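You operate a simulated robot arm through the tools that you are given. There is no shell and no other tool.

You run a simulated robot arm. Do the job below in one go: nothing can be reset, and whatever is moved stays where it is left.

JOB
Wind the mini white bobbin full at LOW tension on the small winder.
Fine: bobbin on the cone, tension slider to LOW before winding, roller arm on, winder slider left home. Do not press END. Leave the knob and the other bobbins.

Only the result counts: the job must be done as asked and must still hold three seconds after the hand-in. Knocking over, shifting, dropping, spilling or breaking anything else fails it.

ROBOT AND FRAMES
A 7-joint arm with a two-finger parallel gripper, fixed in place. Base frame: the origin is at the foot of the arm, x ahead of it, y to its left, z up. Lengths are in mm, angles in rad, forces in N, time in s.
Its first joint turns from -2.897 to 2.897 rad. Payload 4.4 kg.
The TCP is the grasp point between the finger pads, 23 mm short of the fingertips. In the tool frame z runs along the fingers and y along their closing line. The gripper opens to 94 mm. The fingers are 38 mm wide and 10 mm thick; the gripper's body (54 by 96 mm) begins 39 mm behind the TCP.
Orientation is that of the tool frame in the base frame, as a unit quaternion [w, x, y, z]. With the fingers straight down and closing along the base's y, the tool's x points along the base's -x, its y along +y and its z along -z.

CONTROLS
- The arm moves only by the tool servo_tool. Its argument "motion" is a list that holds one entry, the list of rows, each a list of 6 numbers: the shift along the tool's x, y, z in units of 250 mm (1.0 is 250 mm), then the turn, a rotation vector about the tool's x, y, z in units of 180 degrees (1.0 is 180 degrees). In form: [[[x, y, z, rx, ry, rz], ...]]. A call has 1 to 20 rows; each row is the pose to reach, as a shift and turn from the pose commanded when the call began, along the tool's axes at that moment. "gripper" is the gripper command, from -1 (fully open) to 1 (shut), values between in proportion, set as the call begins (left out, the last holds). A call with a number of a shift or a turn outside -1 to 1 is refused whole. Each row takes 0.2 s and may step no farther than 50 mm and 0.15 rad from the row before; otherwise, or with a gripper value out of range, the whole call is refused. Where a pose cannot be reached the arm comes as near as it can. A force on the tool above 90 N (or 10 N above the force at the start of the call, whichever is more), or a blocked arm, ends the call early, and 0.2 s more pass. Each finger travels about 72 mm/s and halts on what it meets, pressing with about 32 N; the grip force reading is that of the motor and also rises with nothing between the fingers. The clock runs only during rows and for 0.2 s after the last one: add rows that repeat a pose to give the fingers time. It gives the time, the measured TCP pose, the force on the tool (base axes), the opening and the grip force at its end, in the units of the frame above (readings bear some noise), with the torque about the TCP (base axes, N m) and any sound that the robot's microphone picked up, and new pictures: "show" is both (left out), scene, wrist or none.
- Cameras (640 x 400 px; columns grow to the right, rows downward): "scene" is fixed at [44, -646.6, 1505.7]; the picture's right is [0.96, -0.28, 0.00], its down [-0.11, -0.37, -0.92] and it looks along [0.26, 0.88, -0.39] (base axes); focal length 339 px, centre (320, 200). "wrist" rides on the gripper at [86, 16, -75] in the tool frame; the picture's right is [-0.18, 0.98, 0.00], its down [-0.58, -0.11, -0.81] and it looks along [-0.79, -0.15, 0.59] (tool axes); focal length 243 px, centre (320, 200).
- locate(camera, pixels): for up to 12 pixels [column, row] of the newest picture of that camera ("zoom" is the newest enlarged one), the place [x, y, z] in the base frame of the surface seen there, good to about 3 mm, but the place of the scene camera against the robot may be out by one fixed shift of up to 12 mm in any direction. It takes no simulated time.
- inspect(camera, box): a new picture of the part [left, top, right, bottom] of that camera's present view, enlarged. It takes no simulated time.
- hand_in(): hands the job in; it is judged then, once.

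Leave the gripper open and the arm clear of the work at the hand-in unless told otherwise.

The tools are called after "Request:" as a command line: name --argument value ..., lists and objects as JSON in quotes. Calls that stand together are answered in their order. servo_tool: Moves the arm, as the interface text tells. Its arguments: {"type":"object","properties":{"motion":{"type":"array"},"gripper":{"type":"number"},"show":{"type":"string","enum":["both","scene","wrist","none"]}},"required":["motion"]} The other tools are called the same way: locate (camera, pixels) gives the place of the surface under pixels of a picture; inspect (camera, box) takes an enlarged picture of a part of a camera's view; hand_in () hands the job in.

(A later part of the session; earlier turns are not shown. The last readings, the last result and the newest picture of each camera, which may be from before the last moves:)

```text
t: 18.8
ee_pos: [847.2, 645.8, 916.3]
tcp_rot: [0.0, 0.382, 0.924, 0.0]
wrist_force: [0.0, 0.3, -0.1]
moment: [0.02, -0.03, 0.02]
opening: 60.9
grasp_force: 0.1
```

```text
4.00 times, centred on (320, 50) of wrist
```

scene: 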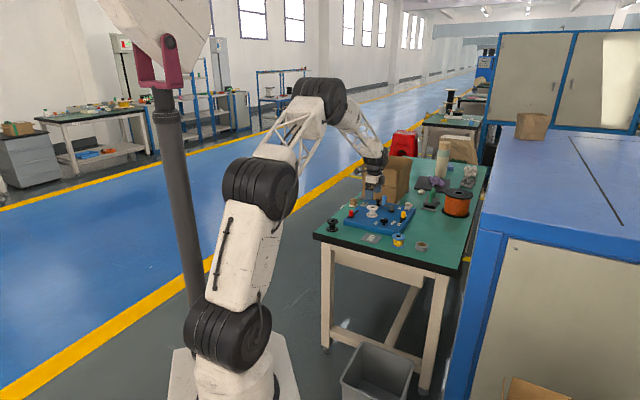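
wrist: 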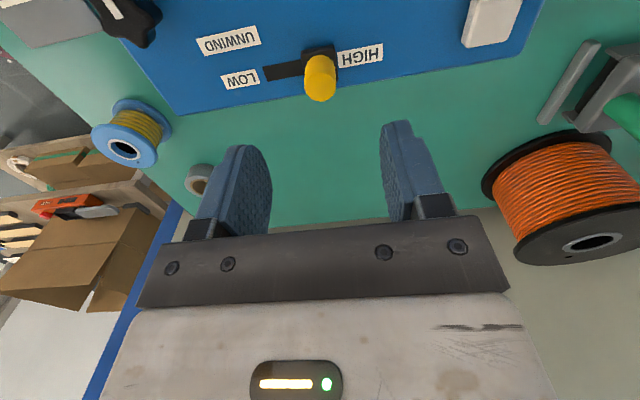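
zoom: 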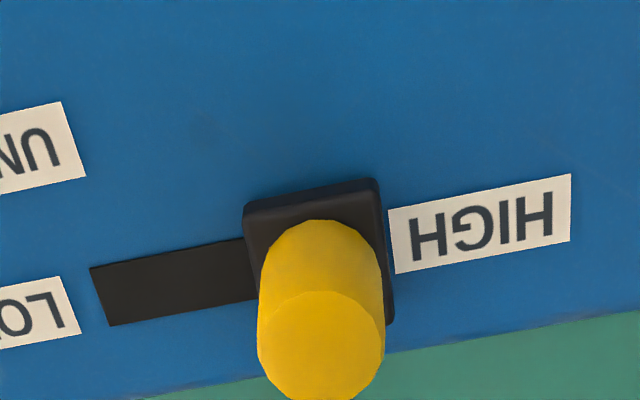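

The knob's top is at (320,86), so it sits about 3 mm toward the tool's −x. I descend with that correction to z 829, with the fingers 61 mm apart.

Request:
servo_tool --motion '[[[-0.011, 0, 0.12, 0, 0, 0], [-0.011, 0, 0.22, 0, 0, 0], [-0.011, 0, 0.29, 0, 0, 0], [-0.011, 0, 0.345, 0, 0, 0], [-0.011, 0, 0.345, 0, 0, 0]]]'

Request:
inspect --camera "scene" --box '[380, 195, 420, 235]'

```text
t: 20.0
ee_pos: [848.6, 643.8, 829.7]
tcp_rot: [0.0, 0.383, 0.924, -0.001]
wrist_force: [0.0, 0.1, 0.4]
moment: [-0.02, 0.04, 0.01]
opening: 61.2
grasp_force: 0.0
```

scene: 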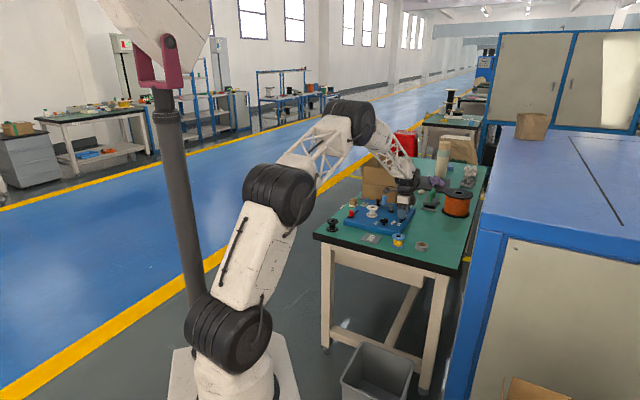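
wrist: 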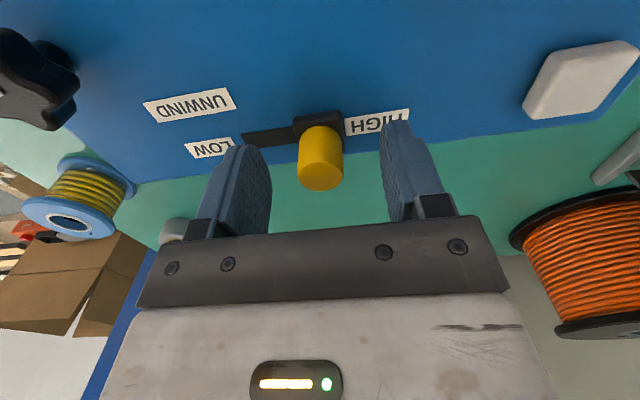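

```text
10.00 times, centred on (400, 215) of scene
```

zoom: 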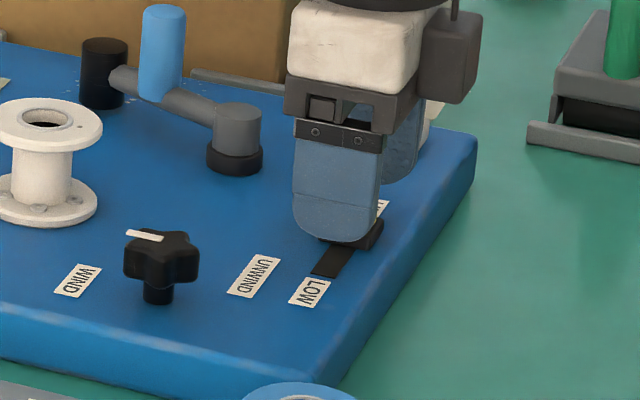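

The knob stands centred between the fingers, clear of the END button and the black knob. I close on it gently.

Request:
servo_tool --motion '[[[0, 0, 0, 0, 0, 0], [0, 0, 0, 0, 0, 0], [0, 0, 0, 0, 0, 0], [0, 0, 0, 0, 0, 0]]]' --gripper 1 --show "wrist"

```text
t: 21.0
ee_pos: [848.4, 643.1, 828.5]
tcp_rot: [0.0, 0.382, 0.924, 0.0]
wrist_force: [-0.5, -0.8, -1.0]
moment: [0.32, -0.29, 0.04]
opening: 22.9
grasp_force: 44.3
```

wrist: 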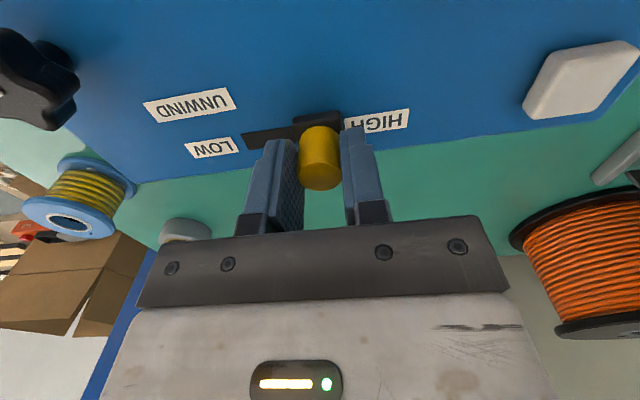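

Gripped at 22.9 mm. I drag it 24 mm along the slot toward LOW, watching the force.

Request:
servo_tool --motion '[[[0, -0.02, 0, 0, 0, 0], [0, -0.04, 0, 0, 0, 0], [0, -0.06, 0, 0, 0, 0], [0, -0.08, 0, 0, 0, 0], [0, -0.096, 0, 0, 0, 0], [0, -0.096, 0, 0, 0, 0]]]'

Request:
inspect --camera "wrist" --box '[160, 80, 420, 230]'

```text
t: 22.4
ee_pos: [830.8, 626.2, 829.0]
tcp_rot: [0.001, 0.383, 0.924, 0.001]
wrist_force: [10.2, -8.3, 9.8]
moment: [-0.46, 0.24, -0.07]
opening: 22.7
grasp_force: 44.9
```

scene: 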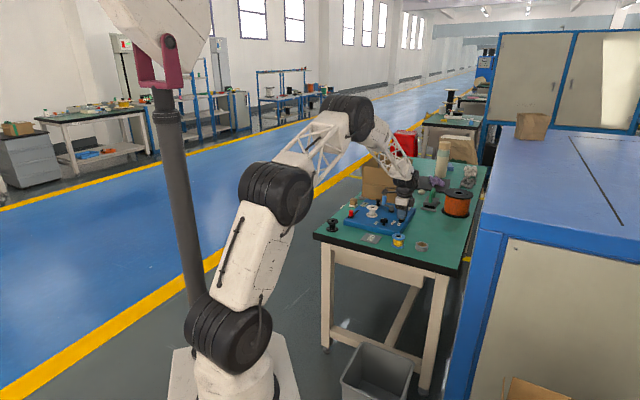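
wrist: 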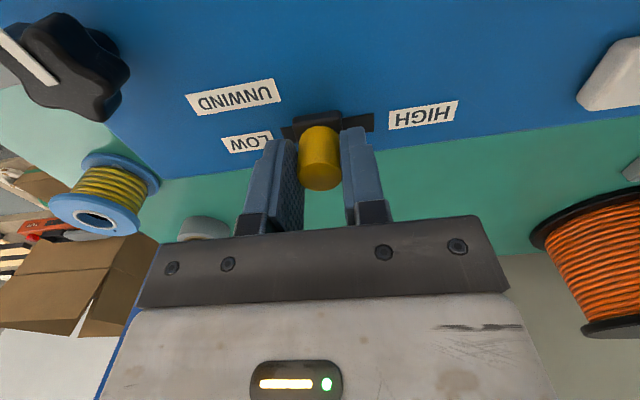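

```text
2.46 times, centred on (290, 155) of wrist
```

zoom: 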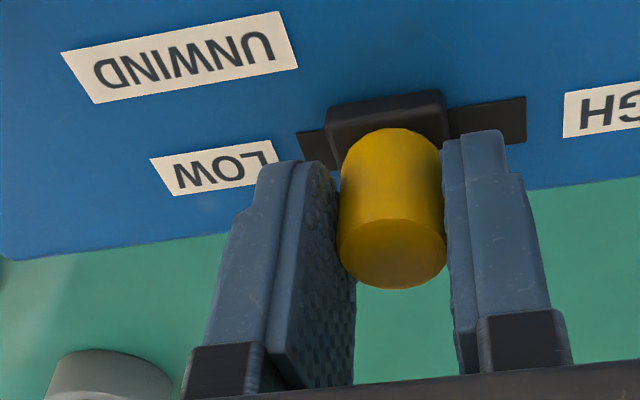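

It slides. The sideways force (10.2, −8.3) shows the slot is turned a few degrees from my tool, so I correct 2 mm along −x and continue 8 mm toward LOW.

Request:
servo_tool --motion '[[[-0.007, -0.008, 0, 0, 0, 0], [-0.008, -0.016, 0, 0, 0, 0], [-0.009, -0.024, 0, 0, 0, 0], [-0.01, -0.032, 0, 0, 0, 0], [-0.01, -0.032, 0, 0, 0, 0]]]' --show "wrist"

Request:
inspect --camera "wrist" --box '[160, 80, 420, 230]'

```text
t: 23.6
ee_pos: [827.9, 619.4, 828.1]
tcp_rot: [0.0, 0.382, 0.924, 0.001]
wrist_force: [-18.9, 19.9, 13.6]
moment: [0.54, -0.14, -0.01]
opening: 22.8
grasp_force: 45.4
```

wrist: 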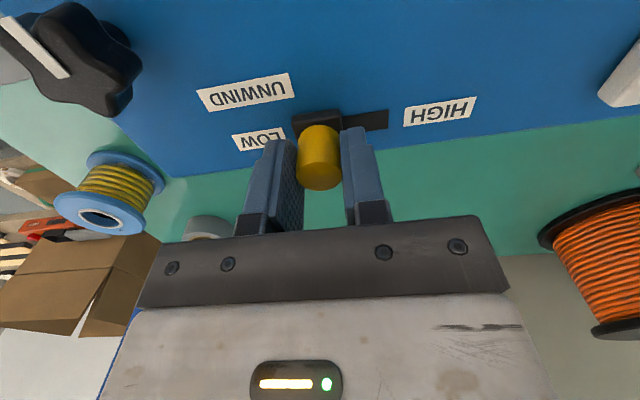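

```text
2.46 times, centred on (290, 155) of wrist
```

zoom: 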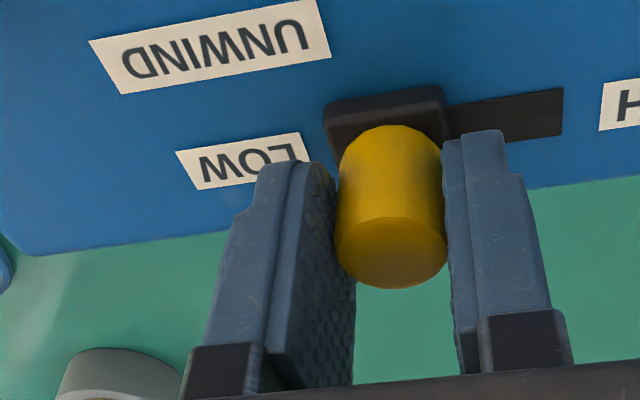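

The slider's base now covers the LOW end of the slot. I overcorrected in x, so I go back 1 mm and push up to 5 mm more to feel the end stop.

Request:
servo_tool --motion '[[[0.005, 0, 0, 0, 0, 0], [0.005, -0.008, 0, 0, 0, 0], [0.005, -0.016, 0, 0, 0, 0], [0.005, -0.016, 0, 0, 0, 0]]]' --show "wrist"

Request:
inspect --camera "wrist" --box '[160, 80, 420, 230]'

```text
t: 24.6
ee_pos: [823.6, 616.2, 827.8]
tcp_rot: [0.0, 0.383, 0.924, 0.0]
wrist_force: [-15.6, 17.7, 3.8]
moment: [0.24, -0.66, -0.01]
opening: 22.9
grasp_force: 45.1
```

wrist: 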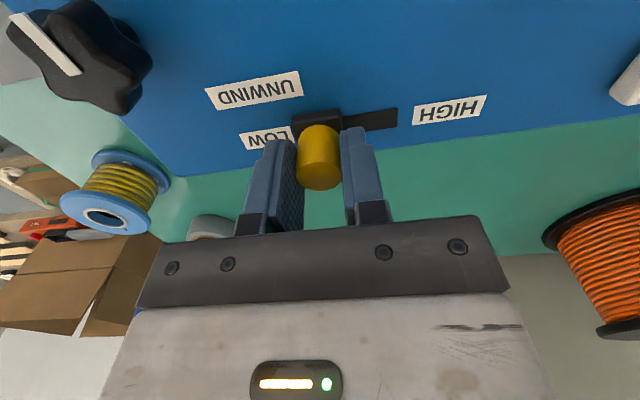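

```text
2.46 times, centred on (290, 155) of wrist
```

zoom: 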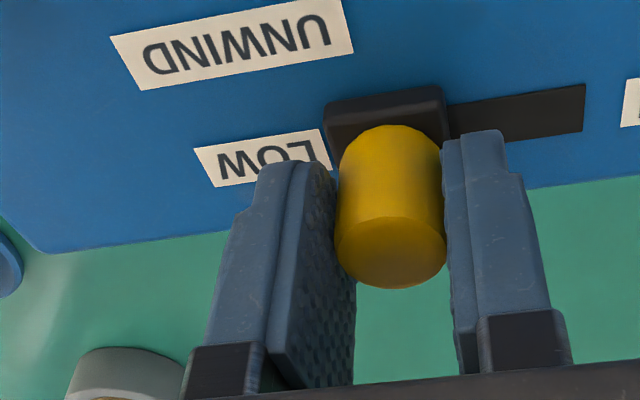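

It moved another 4 mm and the base now meets the LOW label as it met HIGH before. I relieve the sideways force by 1 mm and push a bit more to find the stop.

Request:
servo_tool --motion '[[[0.005, 0, 0, 0, 0, 0], [0.005, -0.006, 0, 0, 0, 0], [0.005, -0.012, 0, 0, 0, 0], [0.005, -0.012, 0, 0, 0, 0]]]' --show "wrist"

Request:
inspect --camera "wrist" --box '[160, 80, 420, 230]'

```text
t: 25.6
ee_pos: [822.0, 614.5, 827.6]
tcp_rot: [0.0, 0.382, 0.924, 0.001]
wrist_force: [6.6, -4.2, 1.2]
moment: [-0.3, 0.27, -0.03]
opening: 22.6
grasp_force: 45.4
```

wrist: 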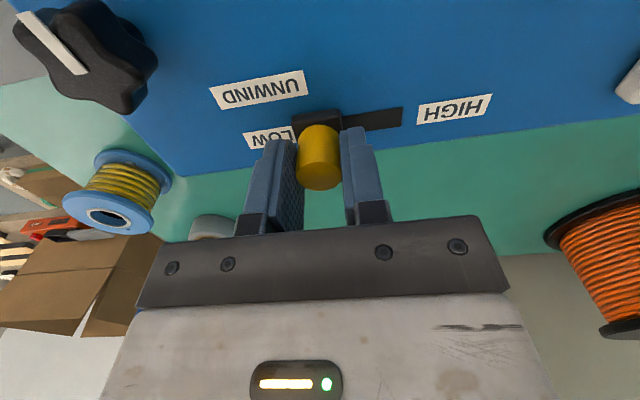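

```text
2.46 times, centred on (290, 155) of wrist
```

zoom: 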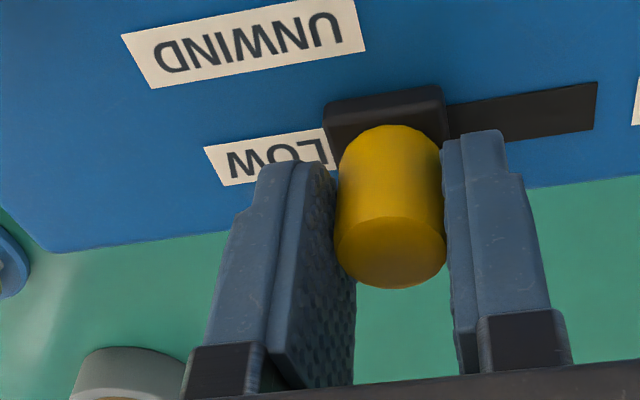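

Still no clear stop force. I push 3 mm more.

Request:
servo_tool --motion '[[[-0.001, -0.006, 0, 0, 0, 0], [-0.002, -0.012, 0, 0, 0, 0], [-0.002, -0.012, 0, 0, 0, 0]]]' --show "wrist"

Request:
inspect --camera "wrist" --box '[160, 80, 420, 230]'

```text
t: 26.4
ee_pos: [821.0, 614.5, 829.1]
tcp_rot: [0.001, 0.383, 0.924, 0.0]
wrist_force: [57.2, 28.2, -21.5]
moment: [-0.2, -0.03, -0.24]
opening: 22.8
grasp_force: 45.1
```

wrist: 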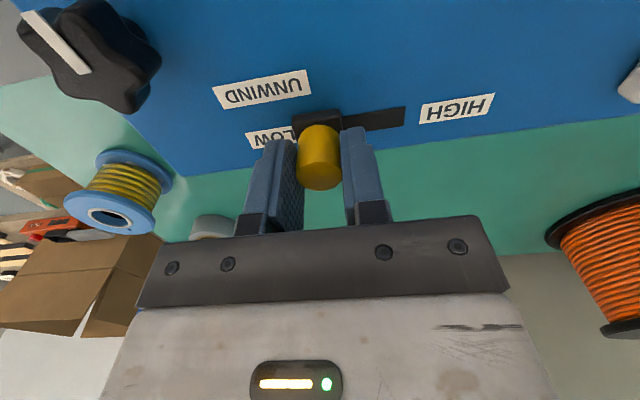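

```text
2.46 times, centred on (290, 155) of wrist
```

zoom: 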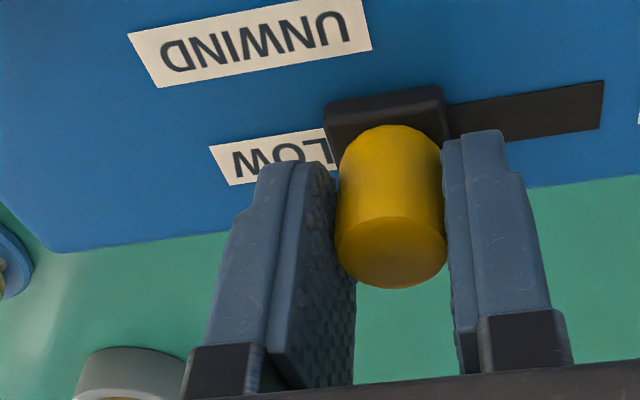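

The end stop pushes back with about 60 N along the slot, so the slider is fully at LOW. I ease off 1.5 mm and open the fingers moderately.

Request:
servo_tool --motion '[[[0, 0.006, 0, 0, 0, 0], [0, 0.006, 0, 0, 0, 0]]]' --show "none"

Request:
servo_tool --motion '[[[0, 0, 0, 0, 0, 0], [0, 0, 0, 0, 0, 0], [0, 0, 0, 0, 0, 0]]]' --gripper -0.3 --show "none"

Request:
servo_tool --motion '[[[0, 0, -0.12, 0, 0, 0], [0, 0, -0.3, 0, 0, 0], [0, 0, -0.4, 0, 0, 0], [0, 0, -0.4, 0, 0, 0]]]'

Request:
inspect --camera "scene" --box '[340, 185, 420, 235]'

Request:
inspect --camera "wrist" --box '[200, 0, 440, 150]'

```text
t: 27.0
ee_pos: [821.3, 614.5, 828.8]
tcp_rot: [0.0, 0.382, 0.924, 0.0]
wrist_force: [41.3, 14.3, -14.5]
moment: [0.24, -0.88, -0.12]
opening: 22.8
grasp_force: 44.6
```

```text
t: 27.8
ee_pos: [821.5, 614.2, 828.5]
tcp_rot: [0.0, 0.383, 0.924, 0.0]
wrist_force: [1.4, -0.4, 0.2]
moment: [0.01, 0.02, 0.0]
opening: 61.1
grasp_force: 0.1
```

```text
t: 28.8
ee_pos: [818.8, 613.6, 929.8]
tcp_rot: [0.0, 0.383, 0.924, 0.001]
wrist_force: [-0.2, 1.0, -0.3]
moment: [0.02, -0.02, -0.01]
opening: 61.1
grasp_force: 0.0
```

scene: 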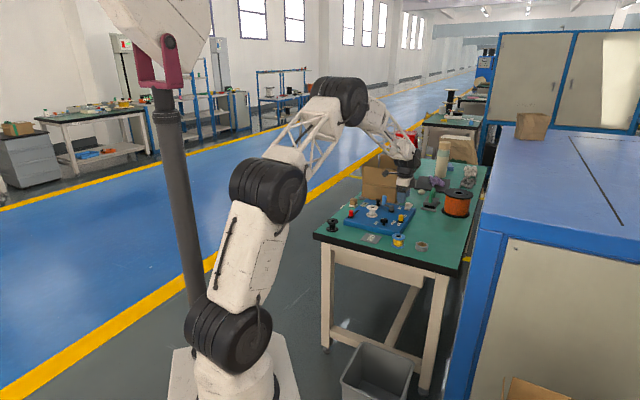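
wrist: 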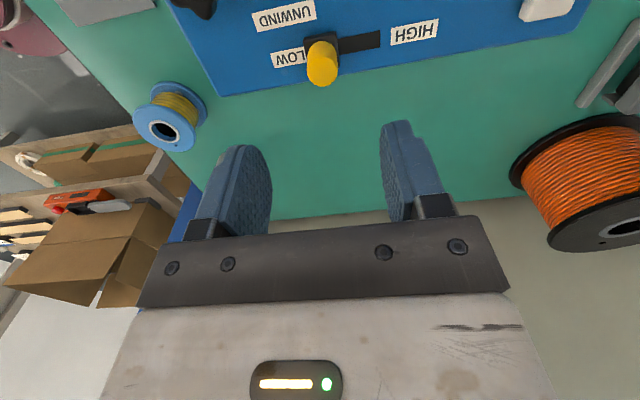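

```text
8.00 times, centred on (380, 210) of scene
```

zoom: 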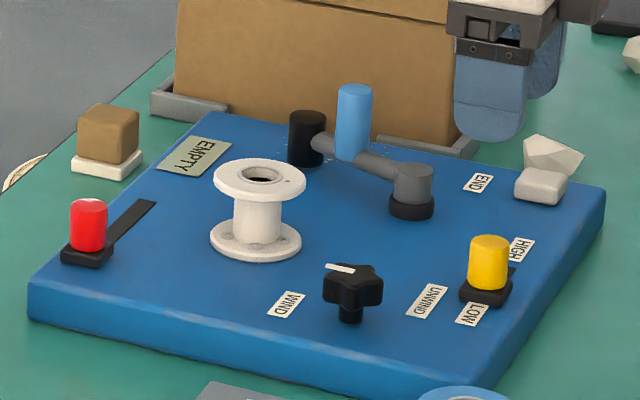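

```text
2.67 times, centred on (320, 75) of wrist
```

zoom: 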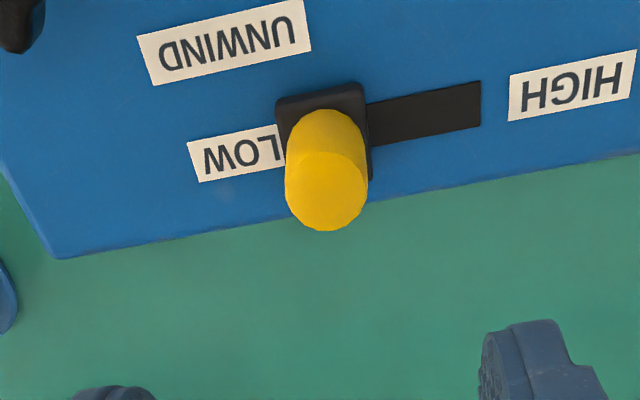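

The yellow slider sits at LOW. Next is the roller arm: the pivot is near (828,733), the blue handle near (805,784) and the black roller near (792,816). I move above the handle at z 930 for a check.

Request:
servo_tool --motion '[[[0.131, 0.11, 0, 0, 0, 0], [0.262, 0.219, 0, 0, 0, 0], [0.392, 0.329, 0, 0, 0, 0], [0.523, 0.438, 0, 0, 0, 0], [0.523, 0.438, 0, 0, 0, 0], [0.523, 0.438, 0, 0, 0, 0]]]'

Request:
inspect --camera "wrist" --box '[220, 0, 420, 125]'

Request:
locate --camera "zoom" --pixels '[[320, 260]]'

```text
t: 30.2
ee_pos: [805.2, 783.2, 929.5]
tcp_rot: [0.0, 0.383, 0.924, 0.001]
wrist_force: [-0.4, -0.5, 0.9]
moment: [0.02, 0.03, 0.01]
opening: 61.2
grasp_force: 0.1
```

scene: 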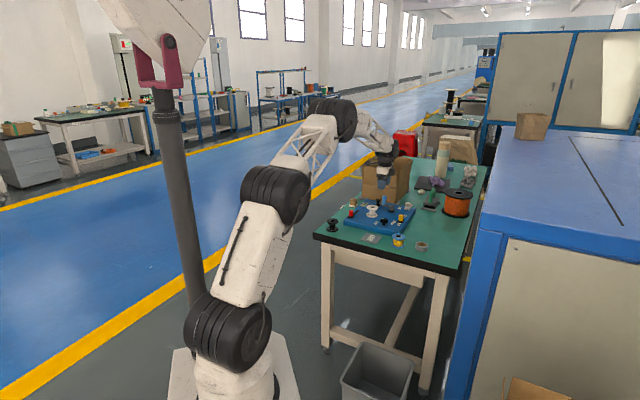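
wrist: 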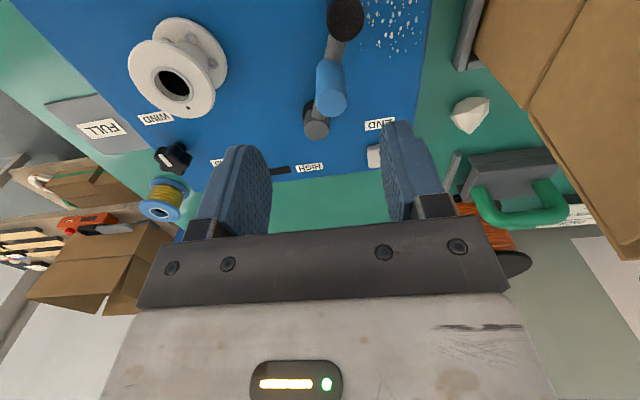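

```text
3.20 times, centred on (320, 62) of wrist
```

zoom: 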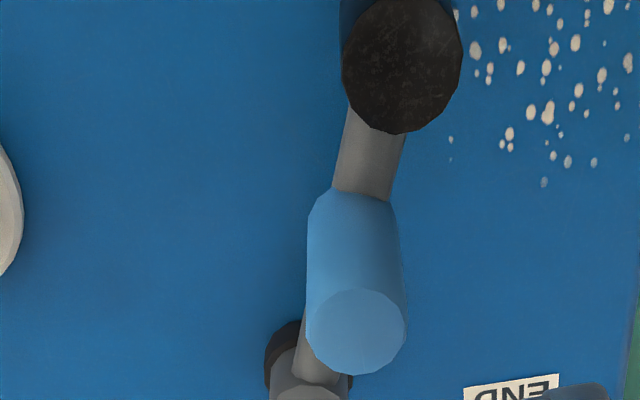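

```text
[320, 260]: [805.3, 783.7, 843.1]
```

Request:
locate --camera "zoom" --pixels '[[355, 332], [310, 335], [402, 335], [355, 295], [355, 368], [402, 65], [345, 70], [460, 65], [402, 128], [368, 150], [318, 340], [310, 392]]'

Request:
locate --camera "wrist" --pixels '[[318, 128], [305, 128], [331, 128], [310, 108]]'

```text
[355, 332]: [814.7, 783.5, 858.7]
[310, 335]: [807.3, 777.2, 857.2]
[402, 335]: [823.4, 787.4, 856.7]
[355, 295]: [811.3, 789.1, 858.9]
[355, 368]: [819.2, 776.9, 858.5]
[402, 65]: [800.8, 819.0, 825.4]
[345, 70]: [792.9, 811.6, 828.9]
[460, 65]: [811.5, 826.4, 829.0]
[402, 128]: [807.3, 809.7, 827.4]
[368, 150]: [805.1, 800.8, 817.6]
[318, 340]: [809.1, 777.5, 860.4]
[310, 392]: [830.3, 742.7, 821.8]
```

```text
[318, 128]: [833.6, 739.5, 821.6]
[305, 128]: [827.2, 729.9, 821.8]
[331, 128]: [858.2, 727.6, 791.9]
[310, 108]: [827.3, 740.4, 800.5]
```

The handle top is centred at (814,784), z 858; the roller top is at (801,818), z 827, and the pivot at about (833,736). I centre over the handle and descend to z 854, which puts the tips at 831, above the roller.

Request:
servo_tool --motion '[[[-0.023, 0.027, 0.1, 0, 0, 0], [-0.023, 0.027, 0.19, 0, 0, 0], [-0.023, 0.027, 0.25, 0, 0, 0], [-0.023, 0.027, 0.302, 0, 0, 0], [-0.023, 0.027, 0.302, 0, 0, 0]]]'

Request:
inspect --camera "scene" --box '[360, 180, 420, 220]'

```text
t: 31.4
ee_pos: [813.9, 786.2, 854.5]
tcp_rot: [0.0, 0.383, 0.924, 0.0]
wrist_force: [0.1, 1.3, 0.6]
moment: [0.0, 0.02, 0.02]
opening: 60.9
grasp_force: 0.1
```

scene: 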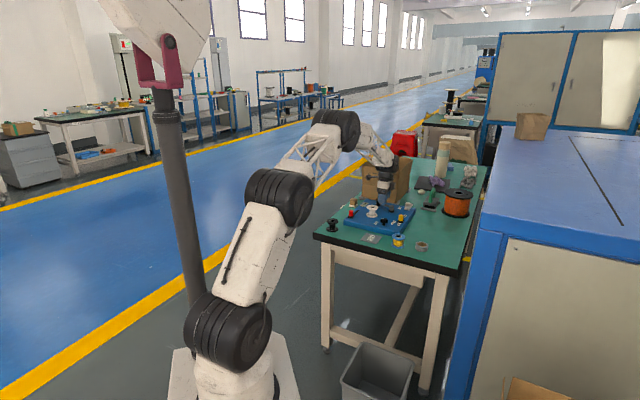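
wrist: 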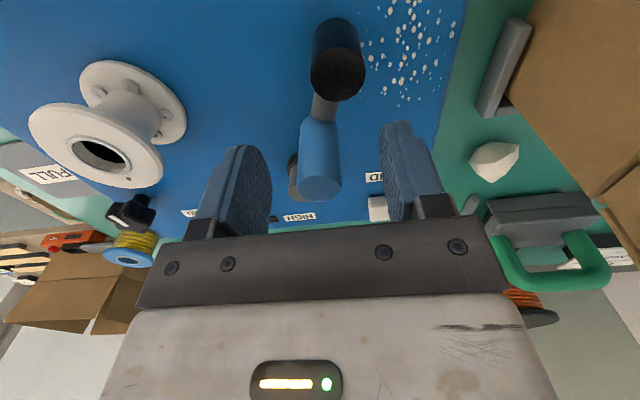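

```text
10.00 times, centred on (390, 200) of scene
```

zoom: 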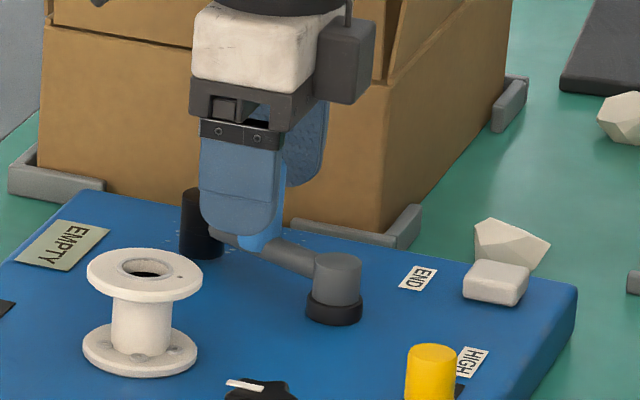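

The handle is centred between the fingers at (320,185). I close on it.

Request:
servo_tool --motion '[[[0, 0, 0, 0, 0, 0], [0, 0, 0, 0, 0, 0], [0, 0, 0, 0, 0, 0], [0, 0, 0, 0, 0, 0]]]' --gripper 1 --show "wrist"

```text
t: 32.4
ee_pos: [814.1, 785.0, 854.4]
tcp_rot: [-0.001, 0.383, 0.924, -0.001]
wrist_force: [-24.9, -25.0, 7.2]
moment: [-0.25, 0.12, -0.27]
opening: 21.6
grasp_force: 45.5
```

wrist: 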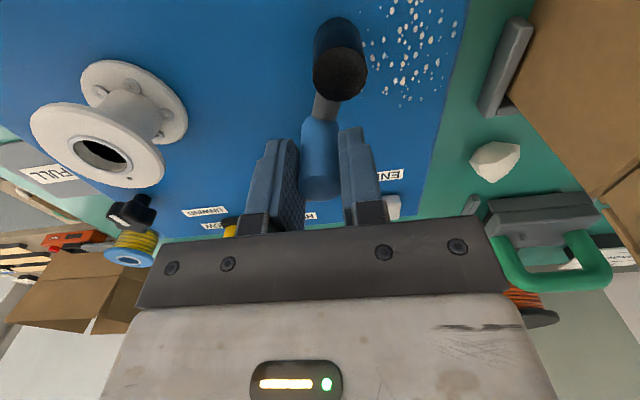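

Gripped at 21.6 mm. I swing the handle on an arc about the pivot toward the bobbin, turning the tool with it, first 25° to check the forces.

Request:
servo_tool --motion '[[[0.0062, -0.017, 0, 0, 0, -0.0218], [0.0113, -0.0345, 0, 0, 0, -0.0436], [0.015, -0.0523, 0, 0, 0, -0.0655], [0.0167, -0.0704, 0, 0, 0, -0.0873], [0.0173, -0.0885, 0, 0, 0, -0.109], [0.0173, -0.0885, 0, 0, 0, -0.109]]]'

Request:
inspect --camera "scene" --box '[360, 180, 420, 220]'

```text
t: 33.8
ee_pos: [796.0, 773.8, 853.6]
tcp_rot: [0.0, 0.219, 0.976, 0.0]
wrist_force: [0.4, 16.7, 11.0]
moment: [-0.07, -0.17, 0.63]
opening: 21.4
grasp_force: 45.3
```

scene: 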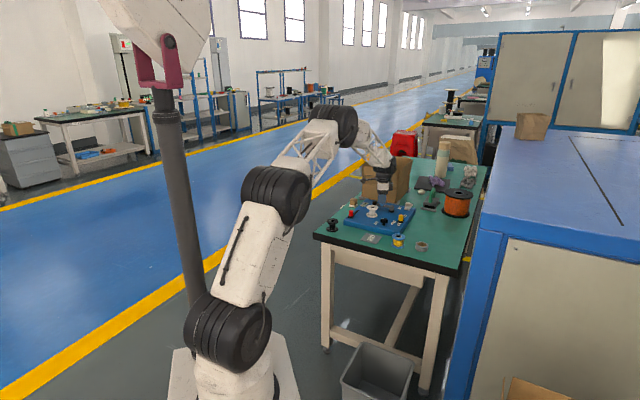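
wrist: 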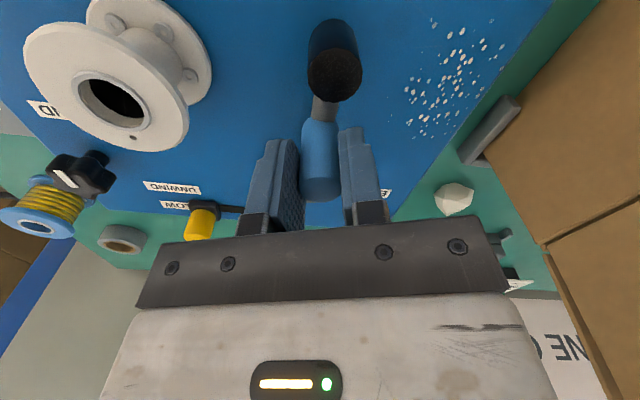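

```text
10.00 times, centred on (390, 200) of scene
```

zoom: 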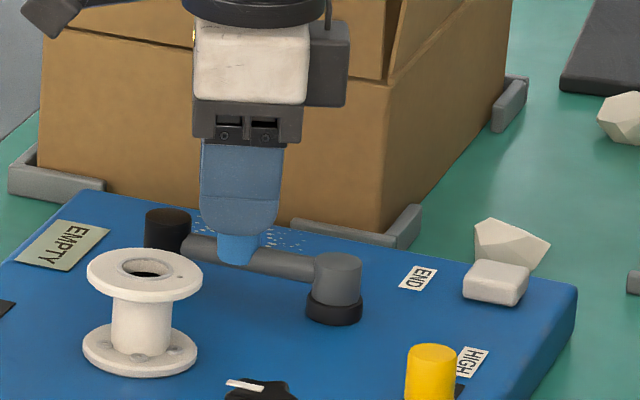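

The arm follows smoothly. I continue the arc to about 60° in total.

Request:
servo_tool --motion '[[[0.0045, -0.0176, 0, 0, 0, -0.0218], [0.008, -0.0352, 0, 0, 0, -0.0436], [0.01, -0.0534, 0, 0, 0, -0.0655], [0.0102, -0.0717, 0, 0, 0, -0.0873], [0.0088, -0.0896, 0, 0, 0, -0.109], [0.0056, -0.1076, 0, 0, 0, -0.131], [0.0013, -0.125, 0, 0, 0, -0.1527], [0.0013, -0.125, 0, 0, 0, -0.1527]]]'

Request:
inspect --camera "scene" --box '[360, 180, 420, 220]'

```text
t: 35.6
ee_pos: [783.1, 746.7, 853.7]
tcp_rot: [0.001, -0.021, 1.0, 0.001]
wrist_force: [8.7, 67.7, 6.1]
moment: [0.06, -0.41, 0.11]
opening: 21.6
grasp_force: 45.3
```

scene: 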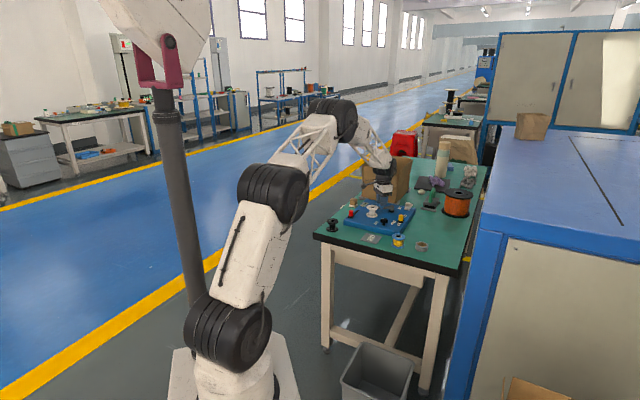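
wrist: 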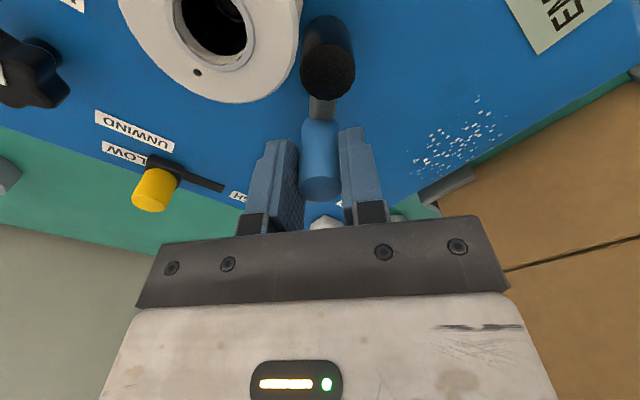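

```text
10.00 times, centred on (390, 200) of scene
```

zoom: 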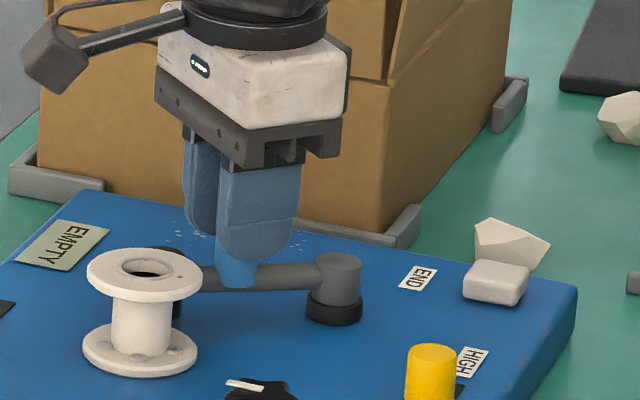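

A tangential force of 68 N builds up at about 57°. Something is touching. I look closely at the roller and bobbin.

Request:
inspect --camera "wrist" --box '[170, 0, 370, 125]'

Request:
inspect --camera "scene" --box '[364, 195, 394, 220]'

Request:
locate --camera "wrist" --pixels '[[327, 72], [303, 72], [354, 72], [327, 95], [327, 30], [290, 40], [295, 60], [240, 75], [230, 100]]'

```text
3.20 times, centred on (270, 62) of wrist
```

zoom: 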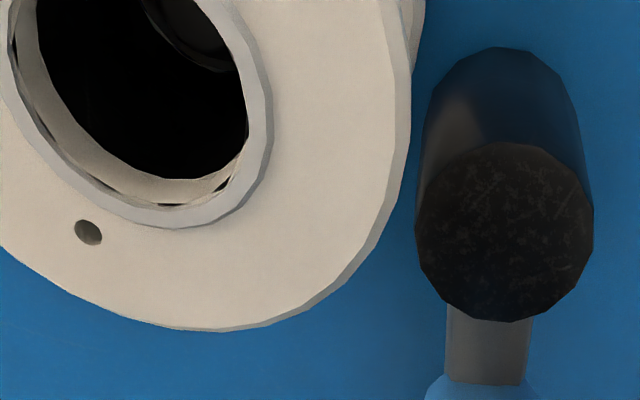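

```text
16.00 times, centred on (379, 208) of scene
```

zoom: 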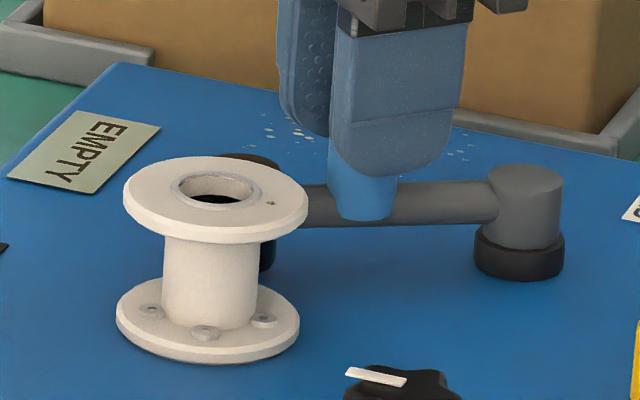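

```text
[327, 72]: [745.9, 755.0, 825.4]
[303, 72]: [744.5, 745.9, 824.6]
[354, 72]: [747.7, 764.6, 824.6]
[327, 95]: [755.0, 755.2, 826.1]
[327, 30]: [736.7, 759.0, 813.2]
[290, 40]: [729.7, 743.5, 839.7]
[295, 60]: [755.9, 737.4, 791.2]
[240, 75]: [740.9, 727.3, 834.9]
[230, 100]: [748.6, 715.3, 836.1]
```

The roller is at (746,755), still about 5 mm clear of the bobbin's rim, so the resistance isn't the bobbin. I hold still a moment to see whether the force persists.

Request:
servo_tool --motion '[[[0, 0, 0, 0, 0, 0], [0, 0, 0, 0, 0, 0], [0, 0, 0, 0, 0, 0]]]' --show "wrist"

Request:
inspect --camera "wrist" --box '[240, 0, 400, 100]'

```text
t: 36.3
ee_pos: [783.5, 747.7, 853.9]
tcp_rot: [0.001, -0.019, 1.0, 0.002]
wrist_force: [5.3, 22.1, -6.4]
moment: [-0.33, 0.14, 0.06]
opening: 21.5
grasp_force: 45.2
stopped in row 3: the force on the tool passed its limit at 92 N (the readings are from after the stop); the commanded pose is now the measured one
```

wrist: 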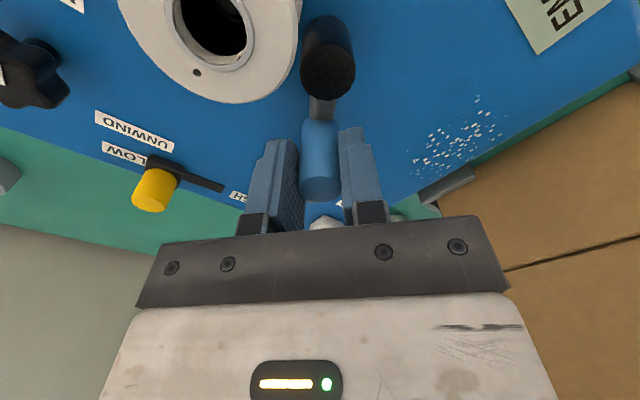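

```text
4.00 times, centred on (320, 50) of wrist
```

zoom: 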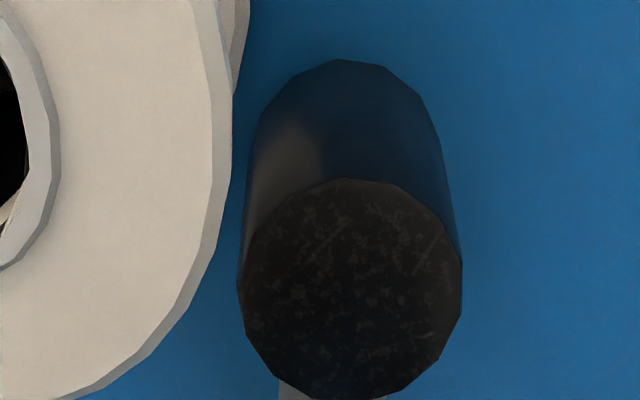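

The force rises to 92 N even when holding: the arm is at a hard stop after about 57° (1 rad), which looks like its "on" end position. The bobbin hasn't moved. I release the handle and see whether it stays.

Request:
servo_tool --motion '[[[0, 0, 0, 0, 0, 0], [0, 0, 0, 0, 0, 0], [0, 0, 0, 0, 0, 0]]]' --gripper -0.3 --show "none"

Request:
servo_tool --motion '[[[0, 0, -0.1, 0, 0, 0], [0, 0, -0.24, 0, 0, 0], [0, 0, -0.38, 0, 0, 0], [0, 0, -0.38, 0, 0, 0]]]'

Request:
inspect --camera "scene" --box '[350, 185, 414, 225]'

Request:
inspect --camera "wrist" --box '[160, 0, 400, 150]'

```text
t: 37.1
ee_pos: [781.9, 746.8, 853.8]
tcp_rot: [0.001, -0.019, 1.0, 0.001]
wrist_force: [0.3, -0.1, 0.3]
moment: [0.02, -0.02, 0.0]
opening: 61.0
grasp_force: 0.0
```

```text
t: 38.1
ee_pos: [781.6, 746.5, 951.4]
tcp_rot: [0.001, -0.019, 1.0, 0.001]
wrist_force: [0.1, -0.1, -0.9]
moment: [-0.03, 0.01, -0.02]
opening: 60.9
grasp_force: 0.0
```

scene: 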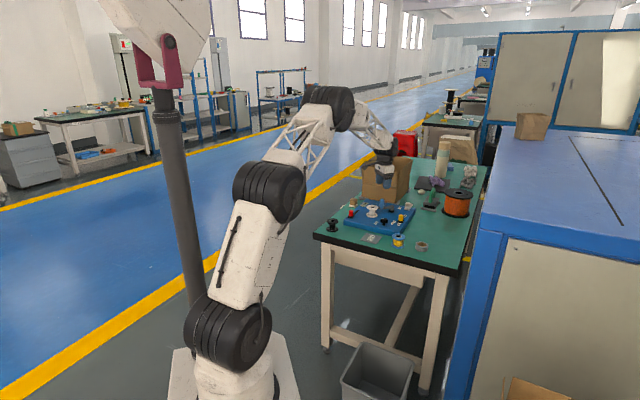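
wrist: 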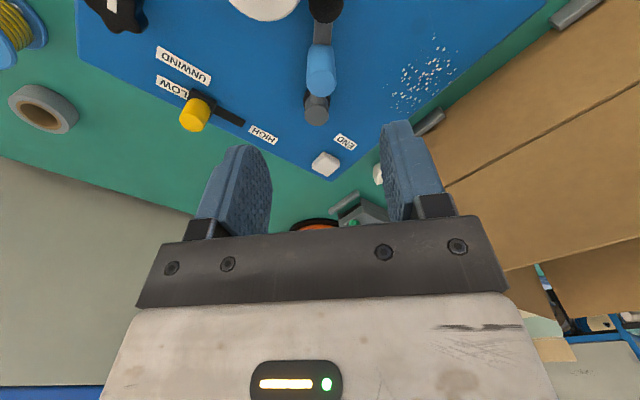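

```text
10.00 times, centred on (382, 205) of scene
```

zoom: 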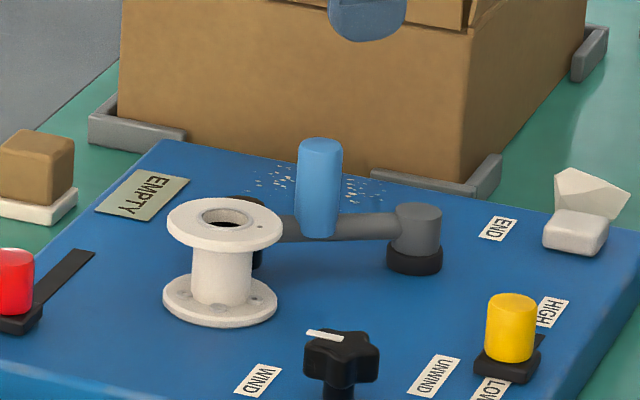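

```text
2.67 times, centred on (280, 75) of wrist
```

zoom: 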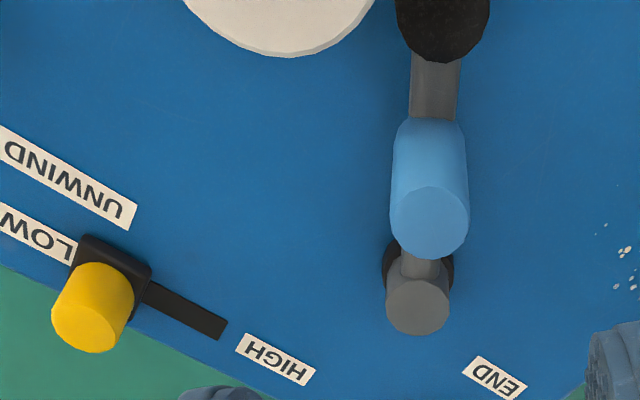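

The arm stays in place on its own, and the yellow slider is still at LOW. Next is the red winder slider near (611,731). I go above it and turn the tool to match the slot direction (about 48.5°).

Request:
servo_tool --motion '[[[0.114, -0.006, 0.023, 0, 0, 0.0405], [0.228, -0.012, 0.047, 0, 0, 0.081], [0.342, -0.018, 0.07, 0, 0, 0.1215], [0.456, -0.024, 0.093, 0, 0, 0.162], [0.57, -0.03, 0.117, 0, 0, 0.2025], [0.684, -0.036, 0.14, 0, 0, 0.243], [0.684, -0.036, 0.14, 0, 0, 0.243], [0.684, -0.036, 0.14, 0, 0, 0.243]]]'

Request:
inspect --camera "wrist" --box '[220, 0, 420, 125]'

Request:
locate --camera "wrist" --pixels '[[320, 80], [320, 90], [310, 85], [330, 85], [380, 50]]'

```text
t: 39.9
ee_pos: [612.2, 731.8, 913.9]
tcp_rot: [0.001, 0.355, 0.935, 0.002]
wrist_force: [0.7, -0.7, 0.0]
moment: [0.0, 0.02, 0.02]
opening: 60.8
grasp_force: 0.1
```

scene: 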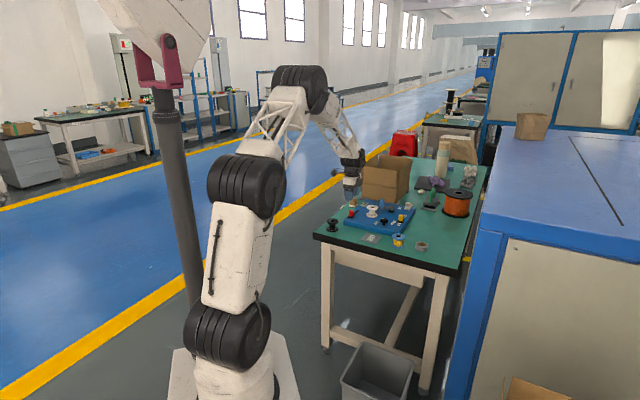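
wrist: 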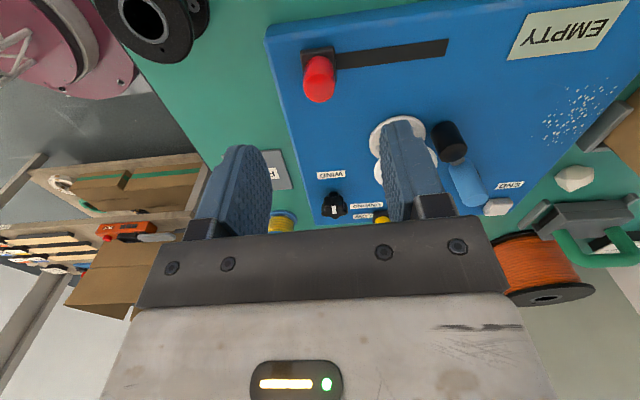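

```text
3.20 times, centred on (320, 62) of wrist
```

zoom: 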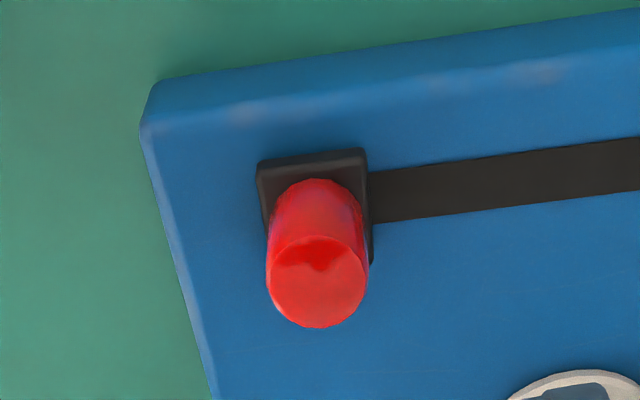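

```text
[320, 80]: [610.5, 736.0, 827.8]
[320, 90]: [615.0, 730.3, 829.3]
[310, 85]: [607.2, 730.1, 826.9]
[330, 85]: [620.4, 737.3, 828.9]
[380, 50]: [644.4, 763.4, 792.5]
```

The red knob's top is at (319,88), about 2 mm off in x. I locate the slot ends for its direction, then descend.

Request:
locate --camera "wrist" --pixels '[[345, 59], [360, 57], [380, 54], [400, 51], [420, 49], [440, 47], [446, 47]]'

Request:
servo_tool --motion '[[[-0.007, 0.002, 0.12, 0, 0, 0], [-0.007, 0.002, 0.22, 0, 0, 0], [-0.007, 0.002, 0.29, 0, 0, 0], [-0.007, 0.002, 0.336, 0, 0, 0], [-0.007, 0.002, 0.336, 0, 0, 0]]]'

```text
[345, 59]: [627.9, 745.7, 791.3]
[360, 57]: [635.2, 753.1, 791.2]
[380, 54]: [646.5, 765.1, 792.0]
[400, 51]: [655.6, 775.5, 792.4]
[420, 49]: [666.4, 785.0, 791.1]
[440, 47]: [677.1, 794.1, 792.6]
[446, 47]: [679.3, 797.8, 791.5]
```

```text
t: 41.1
ee_pos: [615.7, 729.4, 829.6]
tcp_rot: [0.0, 0.354, 0.935, 0.001]
wrist_force: [0.2, -0.1, 0.6]
moment: [-0.01, -0.03, 0.01]
opening: 61.0
grasp_force: 0.0
```

scene: 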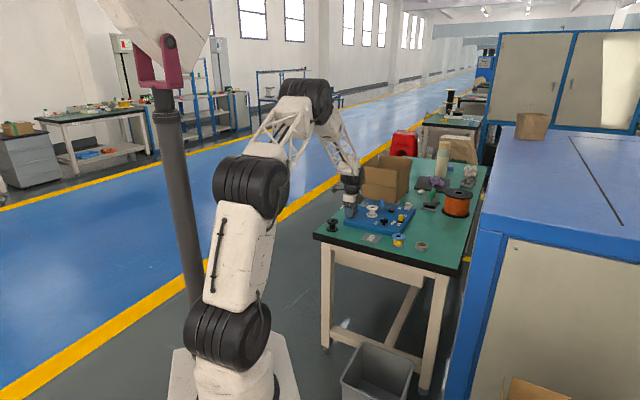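
wrist: 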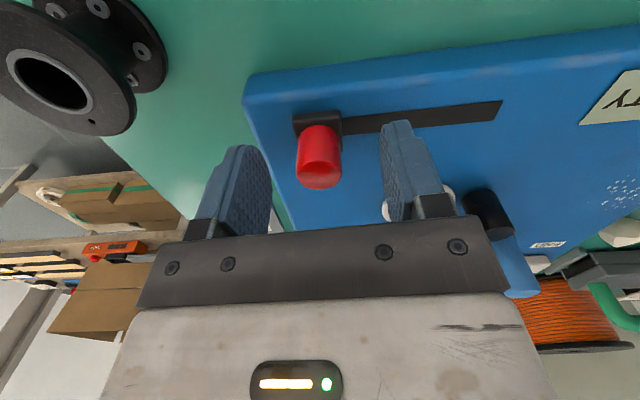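

The slot runs at about 46° and is about 77 mm long. The red knob stands centred between the fingers. I close on it.

Request:
servo_tool --motion '[[[0, 0, 0, 0, 0, 0], [0, 0, 0, 0, 0, 0], [0, 0, 0, 0, 0, 0], [0, 0, 0, 0, 0, 0]]]' --gripper 1 --show "wrist"

```text
t: 42.1
ee_pos: [614.7, 729.6, 830.0]
tcp_rot: [0.0, 0.354, 0.935, 0.002]
wrist_force: [1.4, -0.4, 0.5]
moment: [-0.42, 0.31, 0.05]
opening: 22.9
grasp_force: 45.1
```

wrist: 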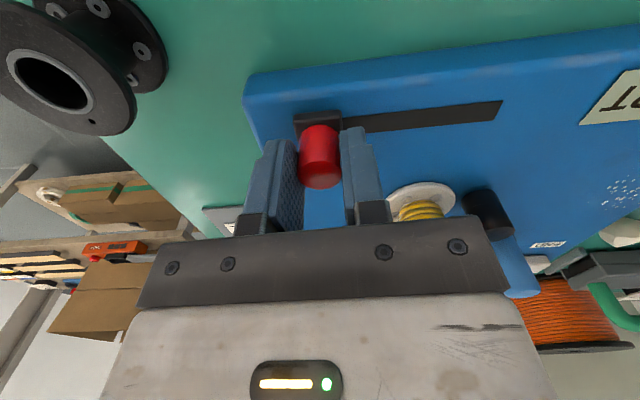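

Something changed: yellow thread shows at (420,210) beside the white rim. I inspect the display and the bobbin at once.

Request:
inspect --camera "scene" --box '[345, 185, 409, 225]'

Request:
inspect --camera "wrist" --box '[360, 60, 640, 235]'

```text
10.00 times, centred on (377, 205) of scene
```

zoom: 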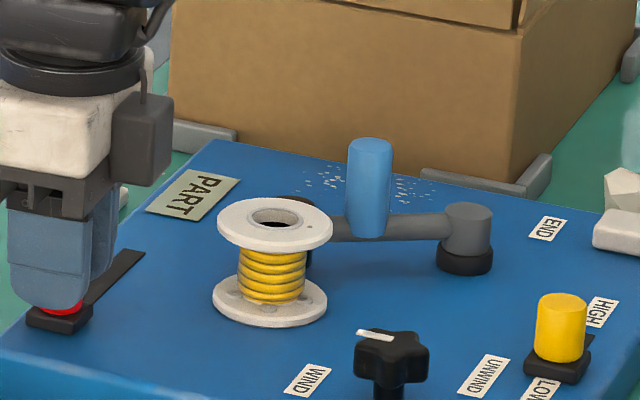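

```text
2.29 times, centred on (500, 148) of wrist
```

zoom: 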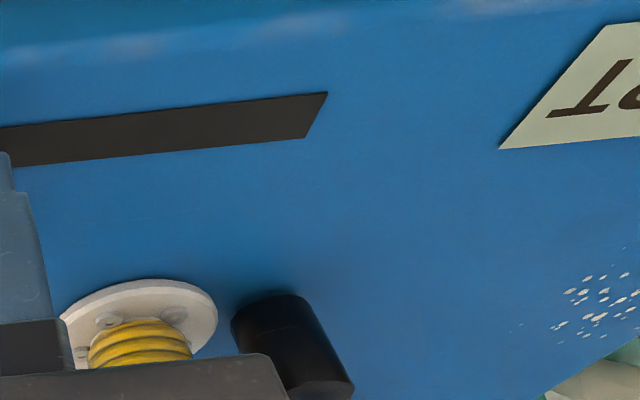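

The display reads PART and thread is on the core: gripping nudged the red slider enough to begin winding. I wait briefly and watch the progress.

Request:
servo_tool --motion '[[[0, 0, 0, 0, 0, 0], [0, 0, 0, 0, 0, 0]]]' --show "none"

Request:
inspect --camera "scene" --box '[345, 185, 409, 225]'

```text
t: 42.7
ee_pos: [613.3, 731.2, 829.7]
tcp_rot: [0.0, 0.354, 0.935, 0.002]
wrist_force: [1.1, -0.1, 0.3]
moment: [-0.33, 0.37, 0.02]
opening: 22.8
grasp_force: 44.9
```

```text
10.00 times, centred on (377, 205) of scene
```

zoom: 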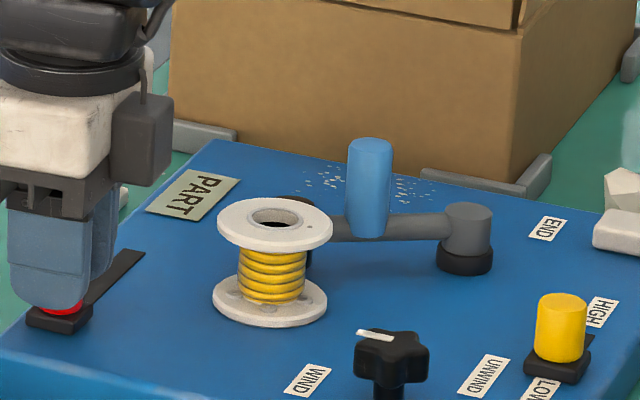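

Nothing changes with time, so winding seems to follow the slider's travel. I move it 20 mm along the slot and look.

Request:
servo_tool --motion '[[[-0.0007, 0.02, 0, 0, 0, 0], [-0.0013, 0.04, 0, 0, 0, 0], [-0.002, 0.06, 0, 0, 0, 0], [-0.0026, 0.08, 0, 0, 0, 0], [-0.0026, 0.08, 0, 0, 0, 0]]]' --show "wrist"

Request:
inspect --camera "scene" --box '[345, 185, 409, 225]'

```text
t: 43.9
ee_pos: [627.2, 745.2, 830.3]
tcp_rot: [0.0, 0.356, 0.935, 0.002]
wrist_force: [19.7, -18.2, 11.4]
moment: [-0.63, 0.1, 0.06]
opening: 23.3
grasp_force: 45.2
```

wrist: 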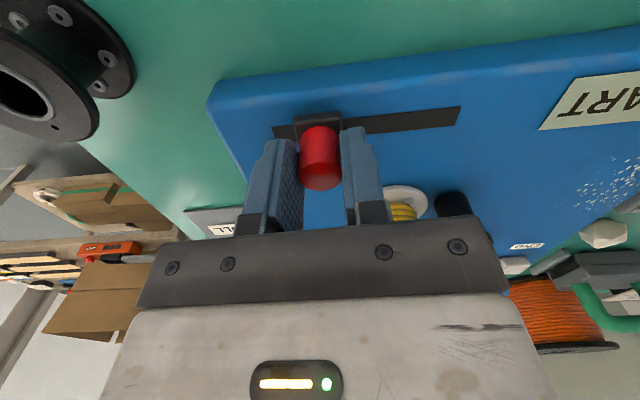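

```text
10.00 times, centred on (377, 205) of scene
```

zoom: 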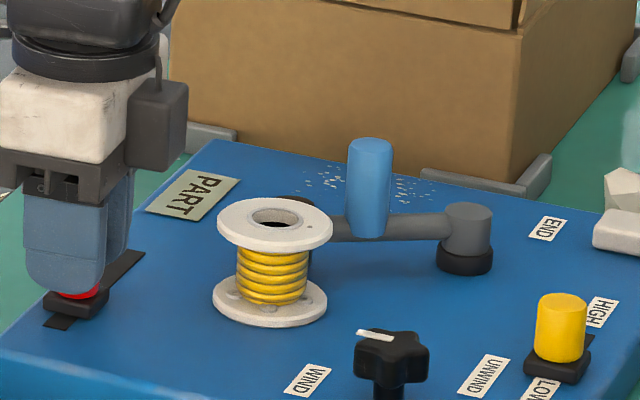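

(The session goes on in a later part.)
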